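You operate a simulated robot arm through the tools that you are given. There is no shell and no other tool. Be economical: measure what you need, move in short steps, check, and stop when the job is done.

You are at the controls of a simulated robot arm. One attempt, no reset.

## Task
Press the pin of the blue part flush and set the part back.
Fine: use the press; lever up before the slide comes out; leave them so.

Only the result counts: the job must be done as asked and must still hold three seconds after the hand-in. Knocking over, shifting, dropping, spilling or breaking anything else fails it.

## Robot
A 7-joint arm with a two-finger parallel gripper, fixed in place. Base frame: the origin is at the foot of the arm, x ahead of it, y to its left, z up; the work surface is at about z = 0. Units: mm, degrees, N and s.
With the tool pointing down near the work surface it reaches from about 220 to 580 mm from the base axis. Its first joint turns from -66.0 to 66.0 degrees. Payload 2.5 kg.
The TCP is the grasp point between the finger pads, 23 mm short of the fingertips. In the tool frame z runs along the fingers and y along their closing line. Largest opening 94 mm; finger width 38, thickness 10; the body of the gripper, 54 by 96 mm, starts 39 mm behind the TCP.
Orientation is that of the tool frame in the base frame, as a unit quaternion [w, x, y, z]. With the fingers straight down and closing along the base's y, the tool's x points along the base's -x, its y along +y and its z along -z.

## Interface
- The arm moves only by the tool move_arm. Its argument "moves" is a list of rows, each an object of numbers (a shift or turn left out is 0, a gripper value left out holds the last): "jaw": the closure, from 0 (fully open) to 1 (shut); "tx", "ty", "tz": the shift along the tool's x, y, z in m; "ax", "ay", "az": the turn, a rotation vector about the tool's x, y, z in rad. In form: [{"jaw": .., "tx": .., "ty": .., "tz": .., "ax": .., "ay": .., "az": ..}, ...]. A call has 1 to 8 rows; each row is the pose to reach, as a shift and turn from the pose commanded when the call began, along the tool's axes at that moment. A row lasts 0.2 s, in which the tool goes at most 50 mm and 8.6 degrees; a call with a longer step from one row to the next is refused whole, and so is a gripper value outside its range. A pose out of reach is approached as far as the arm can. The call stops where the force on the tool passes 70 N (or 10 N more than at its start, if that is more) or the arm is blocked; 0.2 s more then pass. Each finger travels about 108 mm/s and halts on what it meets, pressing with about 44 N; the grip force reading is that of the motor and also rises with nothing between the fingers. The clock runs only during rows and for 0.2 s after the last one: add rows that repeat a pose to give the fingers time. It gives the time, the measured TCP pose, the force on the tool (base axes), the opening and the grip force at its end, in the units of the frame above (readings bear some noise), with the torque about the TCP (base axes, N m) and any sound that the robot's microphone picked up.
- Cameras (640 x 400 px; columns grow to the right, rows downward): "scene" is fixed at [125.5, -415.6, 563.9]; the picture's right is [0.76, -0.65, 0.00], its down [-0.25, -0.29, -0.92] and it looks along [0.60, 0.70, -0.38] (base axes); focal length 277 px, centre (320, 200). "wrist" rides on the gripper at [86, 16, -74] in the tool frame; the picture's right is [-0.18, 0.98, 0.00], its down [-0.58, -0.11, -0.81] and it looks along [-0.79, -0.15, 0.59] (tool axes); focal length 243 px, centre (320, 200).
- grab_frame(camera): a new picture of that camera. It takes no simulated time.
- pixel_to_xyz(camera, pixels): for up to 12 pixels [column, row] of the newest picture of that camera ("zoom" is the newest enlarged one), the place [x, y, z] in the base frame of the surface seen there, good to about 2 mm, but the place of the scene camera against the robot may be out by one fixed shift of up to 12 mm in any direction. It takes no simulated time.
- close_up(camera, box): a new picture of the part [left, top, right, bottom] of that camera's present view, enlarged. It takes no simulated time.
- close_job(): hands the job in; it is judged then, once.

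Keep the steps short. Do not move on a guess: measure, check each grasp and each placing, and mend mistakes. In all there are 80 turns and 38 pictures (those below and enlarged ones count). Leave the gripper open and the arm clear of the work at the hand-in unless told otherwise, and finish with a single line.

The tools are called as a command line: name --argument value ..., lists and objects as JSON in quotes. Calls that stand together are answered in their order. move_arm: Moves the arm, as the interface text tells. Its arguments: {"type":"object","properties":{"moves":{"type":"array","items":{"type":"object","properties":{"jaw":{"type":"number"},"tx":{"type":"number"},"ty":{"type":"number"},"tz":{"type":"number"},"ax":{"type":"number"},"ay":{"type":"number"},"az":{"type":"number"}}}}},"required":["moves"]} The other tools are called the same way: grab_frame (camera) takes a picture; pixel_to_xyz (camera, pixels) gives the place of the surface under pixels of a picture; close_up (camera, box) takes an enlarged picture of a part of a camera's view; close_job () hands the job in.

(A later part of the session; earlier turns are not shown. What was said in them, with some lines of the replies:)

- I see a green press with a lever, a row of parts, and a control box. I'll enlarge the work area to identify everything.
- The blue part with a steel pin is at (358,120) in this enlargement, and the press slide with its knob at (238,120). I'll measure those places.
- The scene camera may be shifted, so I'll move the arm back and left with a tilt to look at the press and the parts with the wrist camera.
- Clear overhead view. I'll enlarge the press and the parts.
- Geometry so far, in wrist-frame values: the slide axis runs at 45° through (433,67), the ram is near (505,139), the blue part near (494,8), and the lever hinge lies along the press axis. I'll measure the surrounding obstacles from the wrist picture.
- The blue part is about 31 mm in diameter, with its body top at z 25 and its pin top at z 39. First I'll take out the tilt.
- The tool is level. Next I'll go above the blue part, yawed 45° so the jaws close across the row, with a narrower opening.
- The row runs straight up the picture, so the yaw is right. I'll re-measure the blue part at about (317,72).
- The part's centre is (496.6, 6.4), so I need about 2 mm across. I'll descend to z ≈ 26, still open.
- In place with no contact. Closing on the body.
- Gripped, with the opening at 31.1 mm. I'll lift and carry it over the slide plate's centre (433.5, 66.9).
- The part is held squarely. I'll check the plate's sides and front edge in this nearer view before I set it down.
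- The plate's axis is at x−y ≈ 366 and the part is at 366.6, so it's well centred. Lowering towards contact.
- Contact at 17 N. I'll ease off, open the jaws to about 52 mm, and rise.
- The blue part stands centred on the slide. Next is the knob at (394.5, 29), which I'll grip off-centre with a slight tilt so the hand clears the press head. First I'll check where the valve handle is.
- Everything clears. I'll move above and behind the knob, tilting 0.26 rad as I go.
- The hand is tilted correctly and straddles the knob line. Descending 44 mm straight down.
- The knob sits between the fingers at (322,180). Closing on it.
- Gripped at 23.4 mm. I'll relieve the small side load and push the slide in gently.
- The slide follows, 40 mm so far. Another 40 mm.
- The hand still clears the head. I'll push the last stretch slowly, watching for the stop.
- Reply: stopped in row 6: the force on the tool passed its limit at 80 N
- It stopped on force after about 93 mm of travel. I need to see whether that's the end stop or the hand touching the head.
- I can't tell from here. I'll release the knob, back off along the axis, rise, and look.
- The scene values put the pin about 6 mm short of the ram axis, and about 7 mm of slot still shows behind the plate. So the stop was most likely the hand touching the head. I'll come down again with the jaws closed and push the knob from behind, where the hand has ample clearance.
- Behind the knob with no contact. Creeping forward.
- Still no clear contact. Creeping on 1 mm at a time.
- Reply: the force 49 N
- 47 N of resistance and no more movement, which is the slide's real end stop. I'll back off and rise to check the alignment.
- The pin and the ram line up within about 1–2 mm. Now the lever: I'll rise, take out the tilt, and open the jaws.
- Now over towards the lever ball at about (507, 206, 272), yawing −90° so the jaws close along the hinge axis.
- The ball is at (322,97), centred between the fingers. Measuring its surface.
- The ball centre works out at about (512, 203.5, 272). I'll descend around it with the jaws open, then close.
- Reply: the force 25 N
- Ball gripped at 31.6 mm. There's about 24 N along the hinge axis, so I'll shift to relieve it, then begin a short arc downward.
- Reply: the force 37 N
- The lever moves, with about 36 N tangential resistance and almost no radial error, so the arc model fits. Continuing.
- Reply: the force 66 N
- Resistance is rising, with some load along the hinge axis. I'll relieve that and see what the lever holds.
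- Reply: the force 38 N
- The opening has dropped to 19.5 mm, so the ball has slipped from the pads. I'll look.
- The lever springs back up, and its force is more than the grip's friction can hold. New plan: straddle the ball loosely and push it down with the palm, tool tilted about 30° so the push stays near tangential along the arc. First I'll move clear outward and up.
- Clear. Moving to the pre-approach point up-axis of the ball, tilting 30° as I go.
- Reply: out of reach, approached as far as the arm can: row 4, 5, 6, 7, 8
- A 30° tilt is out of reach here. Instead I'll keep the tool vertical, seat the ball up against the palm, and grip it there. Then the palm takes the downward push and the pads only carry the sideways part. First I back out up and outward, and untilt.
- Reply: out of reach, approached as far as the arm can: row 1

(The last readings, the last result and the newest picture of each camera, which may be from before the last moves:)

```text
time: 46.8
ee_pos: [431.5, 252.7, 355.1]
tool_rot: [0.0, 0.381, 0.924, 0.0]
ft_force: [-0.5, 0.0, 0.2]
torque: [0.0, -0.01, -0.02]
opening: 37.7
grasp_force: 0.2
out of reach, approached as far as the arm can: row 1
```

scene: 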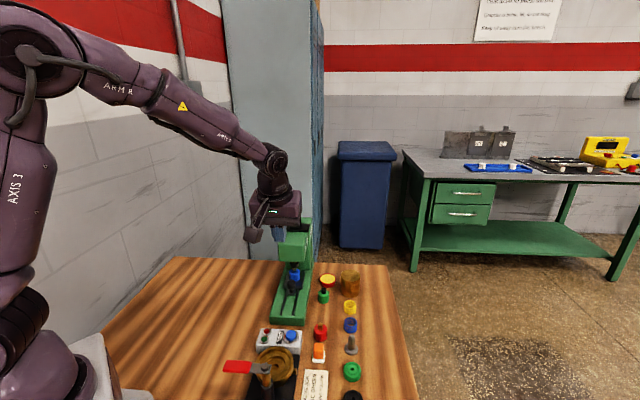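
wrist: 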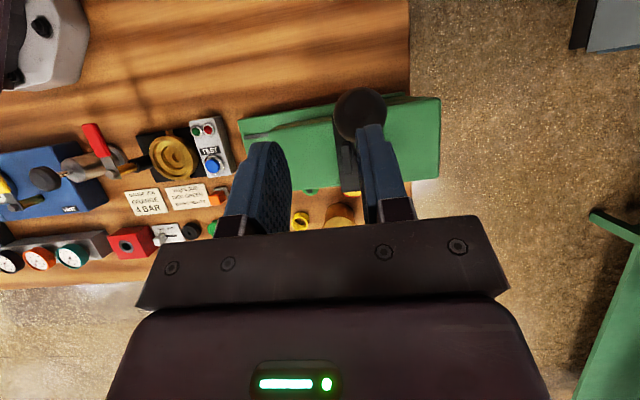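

move_arm --moves '[{"jaw": 0.3, "tx": -0.03, "ty": 0.008}, {"tx": -0.06, "ty": 0.016}, {"tx": -0.0917, "ty": 0.0235}, {"tx": -0.0917, "ty": 0.0235}, {"tx": -0.0917, "ty": 0.0235, "tz": 0.035}, {"tx": -0.0917, "ty": 0.0235, "tz": 0.07}, {"tx": -0.0917, "ty": 0.0235, "tz": 0.1}, {"tx": -0.0917, "ty": 0.0235, "tz": 0.1}]'

close_up --camera "scene" --box '[250, 160, 330, 240]'

```text
time: 48.6
ee_pos: [514.3, 204.9, 255.1]
tool_rot: [-0.002, 0.381, 0.925, 0.0]
ft_force: [0.1, 0.5, -0.1]
torque: [0.0, -0.01, -0.02]
opening: 65.7
grasp_force: 0.0
```

```text
5.00 times, centred on (290, 200) of scene
```

zoom: 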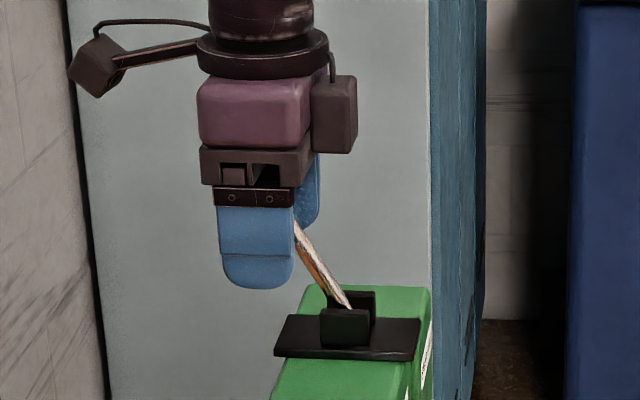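

The ball is enclosed between the fingers. I'll creep down until the palm touches it.

move_arm --moves '[{"tz": 0.002}, {"tz": 0.004}, {"tz": 0.006}, {"tz": 0.007}, {"tz": 0.008}, {"tz": 0.009}]'

```text
time: 50.0
ee_pos: [513.9, 204.1, 249.0]
tool_rot: [-0.001, 0.382, 0.924, 0.001]
ft_force: [-9.2, -3.2, 15.0]
torque: [0.15, -0.27, 0.04]
opening: 65.9
grasp_force: 0.1
```

The palm touches the ball at z 249 with 15 N. Closing the fingers on it.

move_arm --moves '[{"jaw": 0.5}, {"jaw": 0.8}, {"jaw": 0.8}, {"jaw": 0.8}]'

```text
time: 51.0
ee_pos: [512.4, 203.2, 249.4]
tool_rot: [-0.002, 0.383, 0.924, 0.0]
ft_force: [-27.2, -12.4, 26.9]
torque: [-0.05, -0.73, -0.14]
opening: 34.6
grasp_force: 17.6
```

move_arm --moves '[{"ty": -0.001}, {"ty": -0.0022}, {"ty": -0.0022}, {"ty": -0.0022}]'

```text
time: 52.0
ee_pos: [511.8, 202.7, 247.4]
tool_rot: [0.001, 0.383, 0.924, 0.003]
ft_force: [-0.8, -4.6, 25.9]
torque: [0.46, 0.28, -0.01]
opening: 31.4
grasp_force: 45.2
```

Solid grip, balanced, with the palm seated. Starting the arc, 30° to 45°.

move_arm --moves '[{"tx": 0.003, "tz": 0.0018}, {"tx": 0.0061, "tz": 0.0039}, {"tx": 0.009, "tz": 0.006}, {"tx": 0.0119, "tz": 0.0083}, {"tx": 0.0146, "tz": 0.0107}, {"tx": 0.0172, "tz": 0.0132}, {"tx": 0.0172, "tz": 0.0132}]'

```text
time: 53.0
ee_pos: [511.8, 202.9, 248.5]
tool_rot: [0.015, 0.39, 0.921, 0.007]
ft_force: [1.6, -2.7, 1.7]
torque: [0.64, 0.51, 0.0]
opening: 31.4
grasp_force: 44.9
stopped in row 5: the force on the tool passed its limit at 71 N (the readings are from after the stop); the commanded pose is now the measured one
```

It hit the force limit and relaxed back. I'll take a smaller arc step and read the forces.

move_arm --moves '[{"tx": 0.002, "tz": 0.0012}, {"tx": 0.004, "tz": 0.0025}, {"tx": 0.0061, "tz": 0.0039}, {"tx": 0.0061, "tz": 0.0039}]'

```text
time: 54.0
ee_pos: [511.9, 202.2, 248.2]
tool_rot: [0.022, 0.392, 0.92, 0.008]
ft_force: [32.8, -18.1, 25.6]
torque: [0.48, 0.73, -0.06]
opening: 31.3
grasp_force: 45.2
```

The hand hasn't moved while pressing about 44 N, and the earlier "motion" was the pads sliding off a lever that stayed put. So outward is the lever's upper stop, and it must swing the other way, over the top. I'll test with a small inward arc.

move_arm --moves '[{"tx": -0.006, "tz": -0.004}, {"tx": -0.009, "tz": -0.0056}, {"tx": -0.012, "tz": -0.007}, {"tx": -0.0152, "tz": -0.0084}, {"tx": -0.0152, "tz": -0.0084}]'

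```text
time: 55.2
ee_pos: [517.2, 197.4, 251.9]
tool_rot: [0.011, 0.387, 0.922, 0.007]
ft_force: [-11.1, 11.6, -3.8]
torque: [0.56, 0.55, 0.05]
opening: 31.6
grasp_force: 45.0
```

It moved 8 mm inward with only 16 N. Going further, then checking by eye.

move_arm --moves '[{"tx": -0.005, "tz": -0.002}, {"tx": -0.01, "tz": -0.0035}, {"tx": -0.0155, "tz": -0.0048}, {"tx": -0.0208, "tz": -0.0058}, {"tx": -0.0208, "tz": -0.0058}]'

close_up --camera "scene" --box '[250, 160, 330, 290]'

```text
time: 56.5
ee_pos: [533.2, 183.0, 259.1]
tool_rot: [0.013, 0.388, 0.922, 0.008]
ft_force: [-5.3, 13.6, -2.6]
torque: [0.5, 0.66, 0.03]
opening: 31.3
grasp_force: 45.2
```

```text
3.08 times, centred on (290, 225) of scene
```

zoom: 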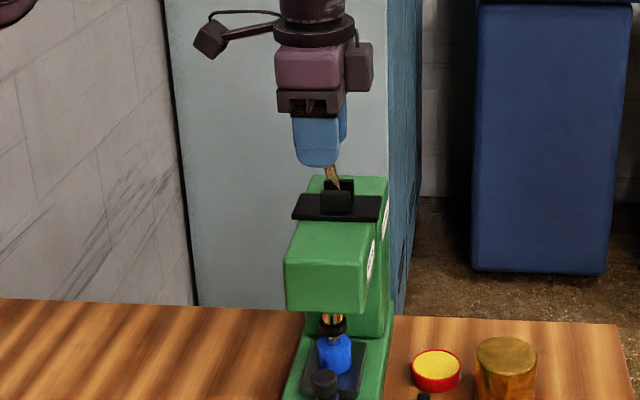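

The lever is swinging over and the ram has come down a little, so this is the right direction. The stroke heads toward the reach limit, so I'll tilt the fingers outward as I go, which extends reach and lines up the palm push.

move_arm --moves '[{"tx": -0.0067, "tz": -0.0006, "ay": -0.0436}, {"tx": -0.0133, "tz": -0.0009, "ay": -0.0873}, {"tx": -0.0197, "tz": -0.0008, "ay": -0.1309}, {"tx": -0.0261, "tz": -0.0004, "ay": -0.1745}, {"tx": -0.0324, "tz": 0.0004, "ay": -0.2182}, {"tx": -0.0386, "tz": 0.0014, "ay": -0.2618}, {"tx": -0.0386, "tz": 0.0014, "ay": -0.2618}]'

```text
time: 58.0
ee_pos: [560.0, 152.4, 263.6]
tool_rot: [0.139, 0.387, 0.911, -0.041]
ft_force: [-10.3, 7.9, 38.3]
torque: [1.2, 1.26, -0.04]
opening: 31.4
grasp_force: 44.5
```

23 N tangential, plus radial load. Three fixes give a better arc: radius ≈ 97 mm about z ≈ 189. Continuing along that.

move_arm --moves '[{"tx": -0.004, "tz": -0.001, "ay": -0.015}, {"tx": -0.008, "tz": 0.0005, "ay": -0.03}, {"tx": -0.012, "tz": 0.0015, "ay": -0.045}, {"tx": -0.016, "tz": 0.003, "ay": -0.058}, {"tx": -0.022, "tz": 0.0065, "ay": -0.085}, {"tx": -0.028, "tz": 0.0111, "ay": -0.11}, {"tx": -0.028, "tz": 0.0111, "ay": -0.11}]'

```text
time: 59.6
ee_pos: [582.0, 132.6, 263.2]
tool_rot: [0.189, 0.383, 0.902, -0.062]
ft_force: [-4.0, -4.1, 37.7]
torque: [1.71, 1.47, 0.22]
opening: 31.3
grasp_force: 45.4
```

The measured height is about 9 mm above the model, so I'll look before going on.

close_up --camera "scene" --box '[264, 170, 344, 295]'

```text
3.20 times, centred on (304, 232) of scene
```

zoom: 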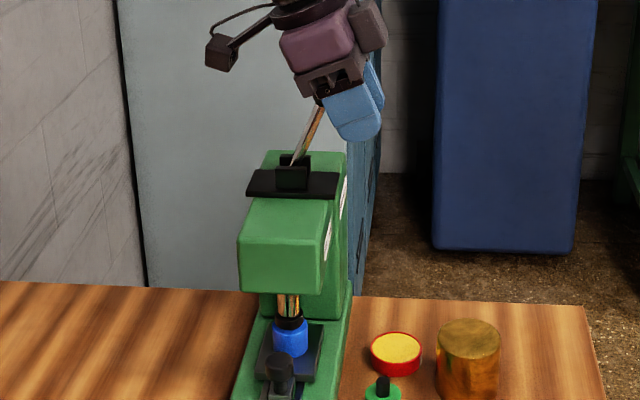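

The lever is past centre and the ram is right down near the blue body, with the pin almost hidden. Continuing the stroke toward its end.

move_arm --moves '[{"tx": -0.0032, "tz": 0.0035, "ay": -0.015}, {"tx": -0.0062, "tz": 0.0075, "ay": -0.03}, {"tx": -0.009, "tz": 0.0118, "ay": -0.045}, {"tx": -0.0118, "tz": 0.0163, "ay": -0.06}, {"tx": -0.0143, "tz": 0.0208, "ay": -0.08}, {"tx": -0.0143, "tz": 0.0208, "ay": -0.08}]'

```text
time: 60.5
ee_pos: [589.5, 124.9, 258.8]
tool_rot: [0.209, 0.381, 0.898, -0.07]
ft_force: [-11.3, -0.7, 6.6]
torque: [-0.26, -0.36, 0.16]
opening: 31.4
grasp_force: 45.6
stopped in row 4: the force on the tool passed its limit at 79 N (the readings are from after the stop); the commanded pose is now the measured one
```

A peak of 79 N — either the pin being pressed or the end stop. I'll push once more and compare.

move_arm --moves '[{"tx": -0.0025, "tz": 0.0035}, {"tx": -0.005, "tz": 0.007}, {"tx": -0.0075, "tz": 0.0105}, {"tx": -0.0095, "tz": 0.014}, {"tx": -0.0115, "tz": 0.0175}, {"tx": -0.0115, "tz": 0.0175}]'

```text
time: 61.0
ee_pos: [589.9, 123.6, 258.9]
tool_rot: [0.204, 0.38, 0.899, -0.072]
ft_force: [-11.6, 0.3, 4.2]
torque: [-0.52, -0.5, 0.13]
opening: 31.4
grasp_force: 44.7
stopped in row 2: the force on the tool passed its limit at 79 N (the readings are from after the stop); the commanded pose is now the measured one
```

close_up --camera "scene" --box '[280, 245, 320, 295]'

pixel_to_xyz --camera "zoom" --pixels '[[300, 135], [300, 150], [300, 165], [300, 180], [305, 200]]'

```text
8.00 times, centred on (300, 270) of scene
```

zoom: 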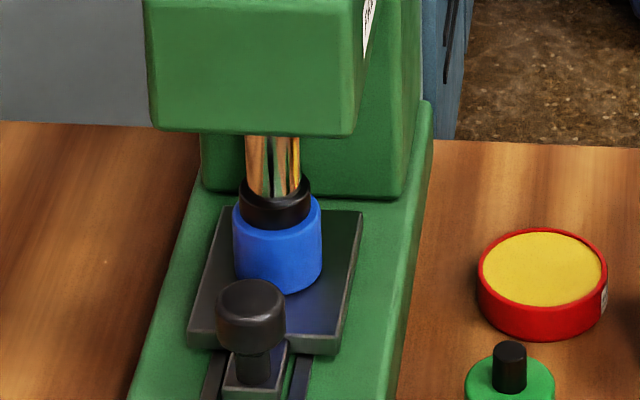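

```text
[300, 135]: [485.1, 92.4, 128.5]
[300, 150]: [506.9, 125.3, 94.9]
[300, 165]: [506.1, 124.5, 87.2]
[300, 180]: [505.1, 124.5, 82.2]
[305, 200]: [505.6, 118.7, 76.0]
```

The ram's ring is seated on the blue body, so the pin is pressed flush. Now I'll return the lever, retracing the recorded path in reverse.

move_arm --moves '[{"tx": 0.0045, "tz": -0.0045, "ay": 0.02}, {"tx": 0.009, "tz": -0.0089, "ay": 0.036}, {"tx": 0.0153, "tz": -0.0127, "ay": 0.063}, {"tx": 0.0215, "tz": -0.0163, "ay": 0.09}, {"tx": 0.0286, "tz": -0.0191, "ay": 0.118}, {"tx": 0.0356, "tz": -0.0218, "ay": 0.145}, {"tx": 0.0356, "tz": -0.0218, "ay": 0.145}]'

```text
time: 62.6
ee_pos: [559.9, 155.3, 263.0]
tool_rot: [0.139, 0.386, 0.911, -0.045]
ft_force: [-0.3, -9.6, 5.7]
torque: [-0.15, -0.14, 0.18]
opening: 31.5
grasp_force: 45.2
```

move_arm --moves '[{"tx": 0.006, "tz": -0.0018, "ay": 0.048}, {"tx": 0.012, "tz": -0.0034, "ay": 0.096}, {"tx": 0.0186, "tz": -0.0051, "ay": 0.145}, {"tx": 0.025, "tz": -0.006, "ay": 0.193}, {"tx": 0.0315, "tz": -0.0068, "ay": 0.242}, {"tx": 0.038, "tz": -0.0074, "ay": 0.29}, {"tx": 0.038, "tz": -0.0074, "ay": 0.29}]'

```text
time: 64.2
ee_pos: [533.3, 180.6, 260.6]
tool_rot: [0.008, 0.387, 0.922, 0.013]
ft_force: [7.5, -11.6, 12.8]
torque: [-0.55, -0.68, -0.04]
opening: 31.6
grasp_force: 45.2
```

move_arm --moves '[{"tx": 0.008, "tz": 0.0015}, {"tx": 0.016, "tz": 0.0045}, {"tx": 0.024, "tz": 0.0083}, {"tx": 0.031, "tz": 0.0125}, {"tx": 0.034, "tz": 0.014}, {"tx": 0.034, "tz": 0.014}]'

```text
time: 65.6
ee_pos: [510.2, 204.6, 251.9]
tool_rot: [0.009, 0.386, 0.922, 0.013]
ft_force: [-33.4, -23.5, 48.8]
torque: [-0.76, -1.95, -0.29]
opening: 31.3
grasp_force: 45.3
```

The lever is back at its upper stop. I'll relieve the load, open, and rise straight off the ball.

move_arm --moves '[{"ty": -0.002, "tz": -0.003}, {"ty": -0.003, "tz": -0.004}, {"jaw": 0.5, "ty": -0.003, "tz": -0.004}, {"jaw": 0.2, "ty": -0.003, "tz": -0.004}, {"jaw": 0.1, "ty": -0.003, "tz": -0.02}, {"ty": -0.003, "tz": -0.06}, {"ty": -0.003, "tz": -0.1}, {"ty": -0.003, "tz": -0.135}]'

close_up --camera "scene" --box '[256, 180, 336, 300]'

```text
time: 67.4
ee_pos: [503.8, 202.0, 379.7]
tool_rot: [0.006, 0.387, 0.922, 0.01]
ft_force: [0.1, 0.1, -0.2]
torque: [-0.01, 0.0, -0.01]
opening: 84.5
grasp_force: 0.1
```

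```text
3.33 times, centred on (296, 240) of scene
```

zoom: 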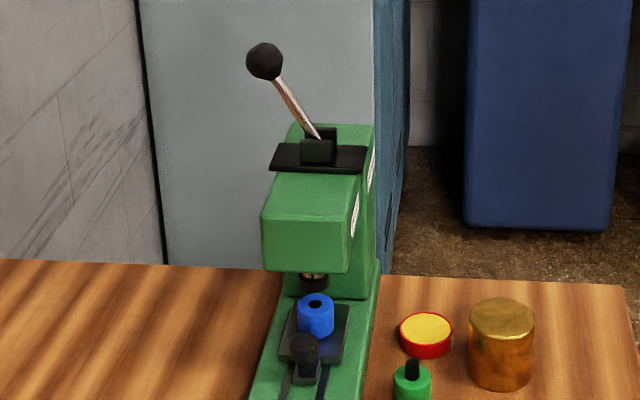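

The lever is up, the ram is retracted, and the pin is flush. Next comes the slide. A dark box on the front of the hand explains the earlier block, so I need about a 0.55 rad tilt at the knob. First I'll move back and yaw.

move_arm --moves '[{"jaw": 0.45, "tx": -0.0056, "ty": -0.021, "az": -0.1428}, {"tx": -0.0113, "ty": -0.0421, "az": -0.2856}, {"tx": -0.0169, "ty": -0.0632, "az": -0.4284}, {"tx": -0.0226, "ty": -0.0842, "az": -0.5712}, {"tx": -0.0282, "ty": -0.1053, "az": -0.714}, {"tx": -0.0338, "ty": -0.1263, "az": -0.8568}, {"tx": -0.0395, "ty": -0.1474, "az": -0.9996}, {"tx": -0.0451, "ty": -0.1684, "az": -1.1424}]'

move_arm --moves '[{"az": -0.1428}, {"az": -0.2856}, {"az": -0.4284}, {"az": -0.4284}]'

```text
time: 69.2
ee_pos: [415.3, 50.9, 375.0]
tool_rot: [0.011, -0.175, 0.984, 0.006]
ft_force: [-0.1, 0.5, -0.8]
torque: [-0.01, 0.0, -0.05]
opening: 51.6
grasp_force: 0.0
```

```text
time: 70.2
ee_pos: [416.6, 51.7, 374.7]
tool_rot: [0.012, -0.38, 0.925, 0.005]
ft_force: [-0.9, -0.5, 0.1]
torque: [-0.01, 0.02, 0.02]
opening: 51.9
grasp_force: 0.0
```

move_arm --moves '[{"tx": 0.0008, "tz": 0.03, "ay": -0.131}, {"tx": 0.0018, "tz": 0.07, "ay": -0.262}, {"tx": 0.0029, "tz": 0.112, "ay": -0.393}, {"tx": 0.004, "tz": 0.155, "ay": -0.524}, {"tx": 0.0052, "tz": 0.2, "ay": -0.524}, {"tx": 0.0063, "tz": 0.243, "ay": -0.524}, {"tx": 0.0074, "tz": 0.282, "ay": -0.524}, {"tx": 0.0078, "tz": 0.3, "ay": -0.524}]'

```text
time: 72.0
ee_pos: [417.2, 51.7, 73.3]
tool_rot: [0.253, -0.364, 0.891, 0.102]
ft_force: [-0.3, -1.3, -0.1]
torque: [-0.02, 0.01, 0.04]
opening: 51.8
grasp_force: 0.0
```

Moving forward to straddle the knob.

move_arm --moves '[{"tx": -0.0128, "tz": 0.0079}, {"tx": -0.0255, "tz": 0.0158}, {"tx": -0.0362, "tz": 0.0223}, {"tx": -0.0434, "tz": 0.0268}, {"tx": -0.0502, "tz": 0.031}, {"tx": -0.0502, "tz": 0.031}]'

close_up --camera "wrist" --box '[180, 60, 460, 240]'

```text
time: 73.4
ee_pos: [459.5, 93.3, 74.1]
tool_rot: [0.252, -0.364, 0.891, 0.102]
ft_force: [0.9, -0.2, 0.7]
torque: [0.0, 0.01, 0.0]
opening: 51.7
grasp_force: 0.0
```

```text
2.22 times, centred on (320, 150) of wrist
```

zoom: 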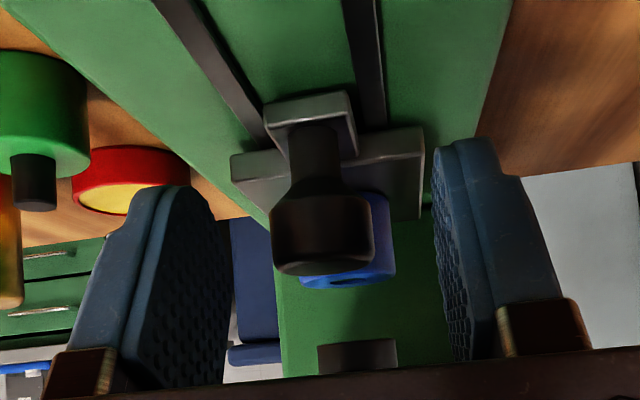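

The knob is between the pads with no contact. Closing.

move_arm --moves '[{"jaw": 0.6}, {"jaw": 0.85}, {"jaw": 0.85}, {"jaw": 0.85}]'

```text
time: 74.4
ee_pos: [459.4, 92.4, 74.0]
tool_rot: [0.252, -0.364, 0.891, 0.102]
ft_force: [0.9, -0.2, -1.3]
torque: [0.12, -0.07, -0.01]
opening: 23.4
grasp_force: 45.3
```

Clean grip at 23.4 mm. Pulling out gently, 55 mm.

move_arm --moves '[{"tx": 0.0026, "tz": -0.0016}, {"tx": 0.0077, "tz": -0.0047}, {"tx": 0.0145, "tz": -0.0089}, {"tx": 0.0221, "tz": -0.0137}, {"tx": 0.0298, "tz": -0.0184}, {"tx": 0.0374, "tz": -0.0231}, {"tx": 0.0442, "tz": -0.0273}, {"tx": 0.0468, "tz": -0.0289}]'

```text
time: 76.2
ee_pos: [420.3, 52.5, 75.1]
tool_rot: [0.252, -0.362, 0.892, 0.101]
ft_force: [11.4, -11.0, -19.3]
torque: [-0.43, 0.39, -0.11]
opening: 22.9
grasp_force: 45.1
```

The slide is halfway out. To keep the camera arm clear of the valve, I'll release, reduce the tilt in place, and regrip.

move_arm --moves '[{"jaw": 0.6, "ty": -0.001}, {"jaw": 0.5, "ty": -0.001}, {"ty": -0.001, "ay": 0.145}, {"ty": -0.001, "ay": 0.29}, {"ty": -0.001, "ay": 0.29}, {"jaw": 0.85, "ty": -0.001, "ay": 0.29}, {"jaw": 0.85, "ty": -0.001, "ay": 0.29}, {"jaw": 0.85, "ty": -0.001, "ay": 0.29}]'

```text
time: 78.0
ee_pos: [421.0, 53.3, 76.0]
tool_rot: [0.12, -0.374, 0.918, 0.047]
ft_force: [0.4, -0.8, 4.0]
torque: [-0.83, 0.82, 0.01]
opening: 23.3
grasp_force: 44.6
```

move_arm --moves '[{"tx": 0.0029, "tz": -0.0006}, {"tx": 0.0087, "tz": -0.002}, {"tx": 0.0164, "tz": -0.004}, {"tx": 0.0242, "tz": -0.006}, {"tx": 0.0319, "tz": -0.0081}, {"tx": 0.0387, "tz": -0.0099}, {"tx": 0.0435, "tz": -0.0111}, {"tx": 0.0435, "tz": -0.0111}]'

move_arm --moves '[{"tx": 0.001, "tz": -0.0003}, {"tx": 0.002, "tz": -0.0005}, {"tx": 0.003, "tz": -0.0008}, {"tx": 0.004, "tz": -0.001}, {"tx": 0.005, "tz": -0.0013}, {"tx": 0.006, "tz": -0.0015}]'

```text
time: 79.8
ee_pos: [390.1, 21.6, 75.1]
tool_rot: [0.122, -0.375, 0.918, 0.047]
ft_force: [11.1, 0.0, 11.9]
torque: [-0.07, 0.08, -0.1]
opening: 23.4
grasp_force: 44.8
```

```text
time: 81.2
ee_pos: [387.3, 20.5, 74.9]
tool_rot: [0.125, -0.376, 0.917, 0.048]
ft_force: [27.5, 21.5, -7.6]
torque: [-0.07, 0.04, -0.06]
opening: 23.2
grasp_force: 44.6
```

35 N of resistance means the slide is at its outer stop. I'll relax the pull, open, and rise.

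move_arm --moves '[{"tx": -0.003, "tz": 0.0008}, {"jaw": 0.6, "tx": -0.003, "tz": 0.0008}, {"jaw": 0.45, "tx": -0.003, "tz": 0.0008}, {"tx": -0.003, "tz": 0.0008}, {"tx": -0.0105, "tz": -0.028}, {"tx": -0.02, "tz": -0.064}, {"tx": -0.0285, "tz": -0.096}, {"tx": -0.0285, "tz": -0.096}]'

grab_frame --camera "wrist"

```text
time: 83.0
ee_pos: [385.8, 19.5, 176.2]
tool_rot: [0.12, -0.375, 0.918, 0.048]
ft_force: [0.2, 0.1, -0.7]
torque: [0.01, 0.01, 0.0]
opening: 51.9
grasp_force: 0.0
```

```text
1 pictures are left
```

wrist: 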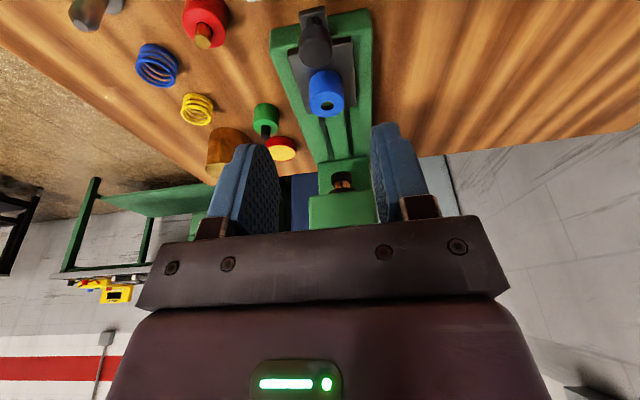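

The part is on the slide with its pin flush, and the slide is out. Measuring the part and the knob.

pixel_to_xyz --camera "wrist" --pixels '[[326, 101], [312, 101], [341, 101], [326, 90], [327, 113], [326, 75], [315, 45], [341, 93], [312, 94]]'

```text
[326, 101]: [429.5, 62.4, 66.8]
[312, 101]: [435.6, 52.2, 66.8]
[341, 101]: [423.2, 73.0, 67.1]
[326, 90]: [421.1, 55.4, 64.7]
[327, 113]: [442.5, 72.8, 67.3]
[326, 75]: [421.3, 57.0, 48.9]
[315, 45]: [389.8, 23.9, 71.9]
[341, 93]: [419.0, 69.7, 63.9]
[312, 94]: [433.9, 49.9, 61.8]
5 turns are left
```

Five turns remain, so I'm combining steps. The part's centre is about (430, 63.1). I'll go above it levelling the tool, then descend open around it to z ≈ 68.5.

move_arm --moves '[{"jaw": 0.45, "tx": -0.0155, "tz": 0.004, "ay": 0.0646}, {"tx": -0.031, "tz": 0.008, "ay": 0.1292}, {"tx": -0.0465, "tz": 0.0122, "ay": 0.1937}, {"tx": -0.0601, "ty": -0.0004, "tz": 0.0158, "ay": 0.2583}, {"tx": -0.047, "ty": -0.0004, "tz": 0.0651, "ay": 0.2583}, {"tx": -0.047, "ty": -0.0004, "tz": 0.0651, "ay": 0.2583}]'

move_arm --moves '[{"tz": 0.02}, {"tz": 0.04}, {"tz": 0.051}, {"tz": 0.0565}, {"tz": 0.0565}]'

```text
refused: row 5 steps farther than a row can; nothing moved
```

```text
time: 84.2
ee_pos: [396.2, 30.0, 120.6]
tool_rot: [0.12, -0.376, 0.918, 0.048]
ft_force: [-0.1, -0.1, -0.6]
torque: [-0.07, 0.0, 0.01]
opening: 51.8
grasp_force: 0.1
4 turns are left
```

The first call was refused for a step that was too long, so only the second ran, and it moved safely in free space. Re-planning from the present pose.

move_arm --moves '[{"tx": -0.0094, "ty": -0.0005, "tz": 0.0016, "ay": 0.0517}, {"tx": -0.0188, "ty": -0.0005, "tz": 0.0031, "ay": 0.1033}, {"tx": -0.0281, "ty": -0.0005, "tz": 0.0047, "ay": 0.155}, {"tx": -0.0375, "ty": -0.0005, "tz": 0.0062, "ay": 0.2066}, {"tx": -0.0469, "ty": -0.0005, "tz": 0.0078, "ay": 0.2583}, {"tx": -0.0469, "ty": -0.0005, "tz": 0.0078, "ay": 0.2583}]'

move_arm --moves '[{"tz": 0.02}, {"tz": 0.04}, {"tz": 0.051}, {"tz": 0.0563}, {"tz": 0.0563}, {"tz": 0.0563}]'

```text
time: 85.6
ee_pos: [431.0, 61.8, 125.1]
tool_rot: [0.001, -0.378, 0.926, 0.0]
ft_force: [0.0, 0.0, -0.5]
torque: [0.02, -0.01, -0.02]
opening: 51.4
grasp_force: 0.0
```

```text
time: 87.0
ee_pos: [432.4, 62.8, 68.4]
tool_rot: [0.001, -0.378, 0.926, 0.0]
ft_force: [-0.4, 0.1, -0.2]
torque: [0.02, 0.02, -0.01]
opening: 51.8
grasp_force: 0.0
3 turns are left
```

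Seated around the part with no contact. Next in one go: close (nudging 1.5 mm across to centre), lift, carry to the original spot, and lower to about 1.5 mm above the bench.

move_arm --moves '[{"jaw": 0.5, "ty": 0.0015}, {"jaw": 0.6, "ty": 0.0015}, {"jaw": 0.8, "ty": 0.0015}, {"jaw": 0.8, "ty": 0.0015}, {"jaw": 0.8, "ty": 0.0015}]'

move_arm --moves '[{"tz": -0.02}, {"tz": -0.05}, {"tx": -0.0027, "ty": -0.0291, "tz": -0.05}, {"tx": -0.0053, "ty": -0.0581, "tz": -0.05}, {"tx": -0.008, "ty": -0.0872, "tz": -0.05}, {"tx": -0.008, "ty": -0.0872, "tz": -0.05}]'

move_arm --moves '[{"tz": 0.03}, {"tz": 0.06}, {"tz": 0.08}, {"tz": 0.087}, {"tz": 0.09}, {"tz": 0.09}]'

```text
time: 88.2
ee_pos: [430.5, 64.4, 68.2]
tool_rot: [0.001, -0.379, 0.926, -0.001]
ft_force: [-0.2, 0.3, 0.4]
torque: [0.02, 0.02, 0.01]
opening: 31.1
grasp_force: 44.1
```

```text
time: 89.6
ee_pos: [498.7, 7.3, 118.7]
tool_rot: [0.002, -0.378, 0.926, 0.0]
ft_force: [-0.6, -0.5, -1.3]
torque: [0.02, 0.01, 0.01]
opening: 30.7
grasp_force: 44.0
```

```text
time: 91.0
ee_pos: [497.2, 8.2, 28.2]
tool_rot: [0.001, -0.379, 0.925, -0.001]
ft_force: [0.0, -0.7, -0.9]
torque: [-0.02, 0.03, 0.01]
opening: 31.1
grasp_force: 43.5
2 turns are left
```

Holding the part just above its original spot. Now a final lower to contact, open, rise well clear, and one check picture.

move_arm --moves '[{"tx": 0.001, "tz": 0.0007}, {"tx": 0.001, "tz": 0.0014}, {"tx": 0.001, "tz": 0.0018}, {"tx": 0.001, "tz": 0.0018}, {"jaw": 0.65, "tx": 0.001, "tz": 0.0014}, {"jaw": 0.5, "tx": 0.001, "tz": 0.0014}, {"jaw": 0.45, "tx": 0.001, "tz": 0.0014}, {"jaw": 0.45, "tx": 0.001, "tz": 0.0014}]'

move_arm --moves '[{"tz": -0.015}, {"tz": -0.045}, {"tz": -0.085}, {"tz": -0.13}, {"tz": -0.175}, {"tz": -0.22}, {"jaw": 0.1, "tz": -0.26}, {"jaw": 0.0, "tz": -0.26}]'

close_up --camera "scene" --box '[250, 180, 370, 340]'

```text
time: 92.8
ee_pos: [496.1, 6.5, 27.8]
tool_rot: [0.001, -0.378, 0.926, -0.001]
ft_force: [0.2, 0.2, 0.0]
torque: [0.0, 0.04, -0.02]
opening: 51.6
grasp_force: 0.0
```

```text
time: 94.6
ee_pos: [496.4, 5.2, 288.8]
tool_rot: [0.001, -0.379, 0.926, 0.0]
ft_force: [0.0, 0.2, -0.3]
torque: [0.0, 0.0, 0.0]
opening: 94.2
grasp_force: 0.1
```

```text
2.50 times, centred on (310, 260) of scene
1 turns are left
```

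zoom: 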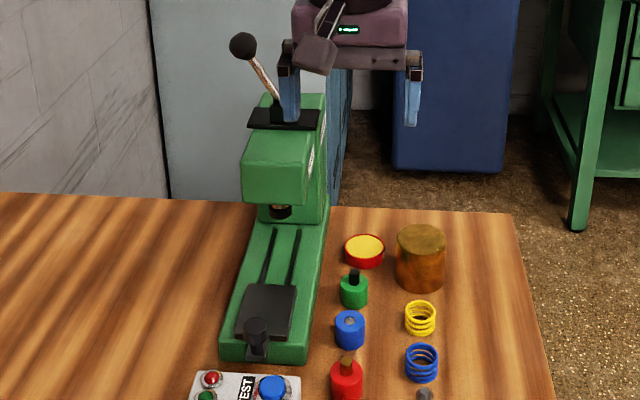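

The picture shows the blue part standing in its place in the row with the pin flush. The lever is up, the slide is out, the gripper is open, and the arm is clear, so I'm handing in.

close_job

```text
The job is handed in.
```

The blue part's pin is pressed flush and the part is back in its place in the row to within a few mm, with the lever up, the slide out, and the open gripper clear of the work.
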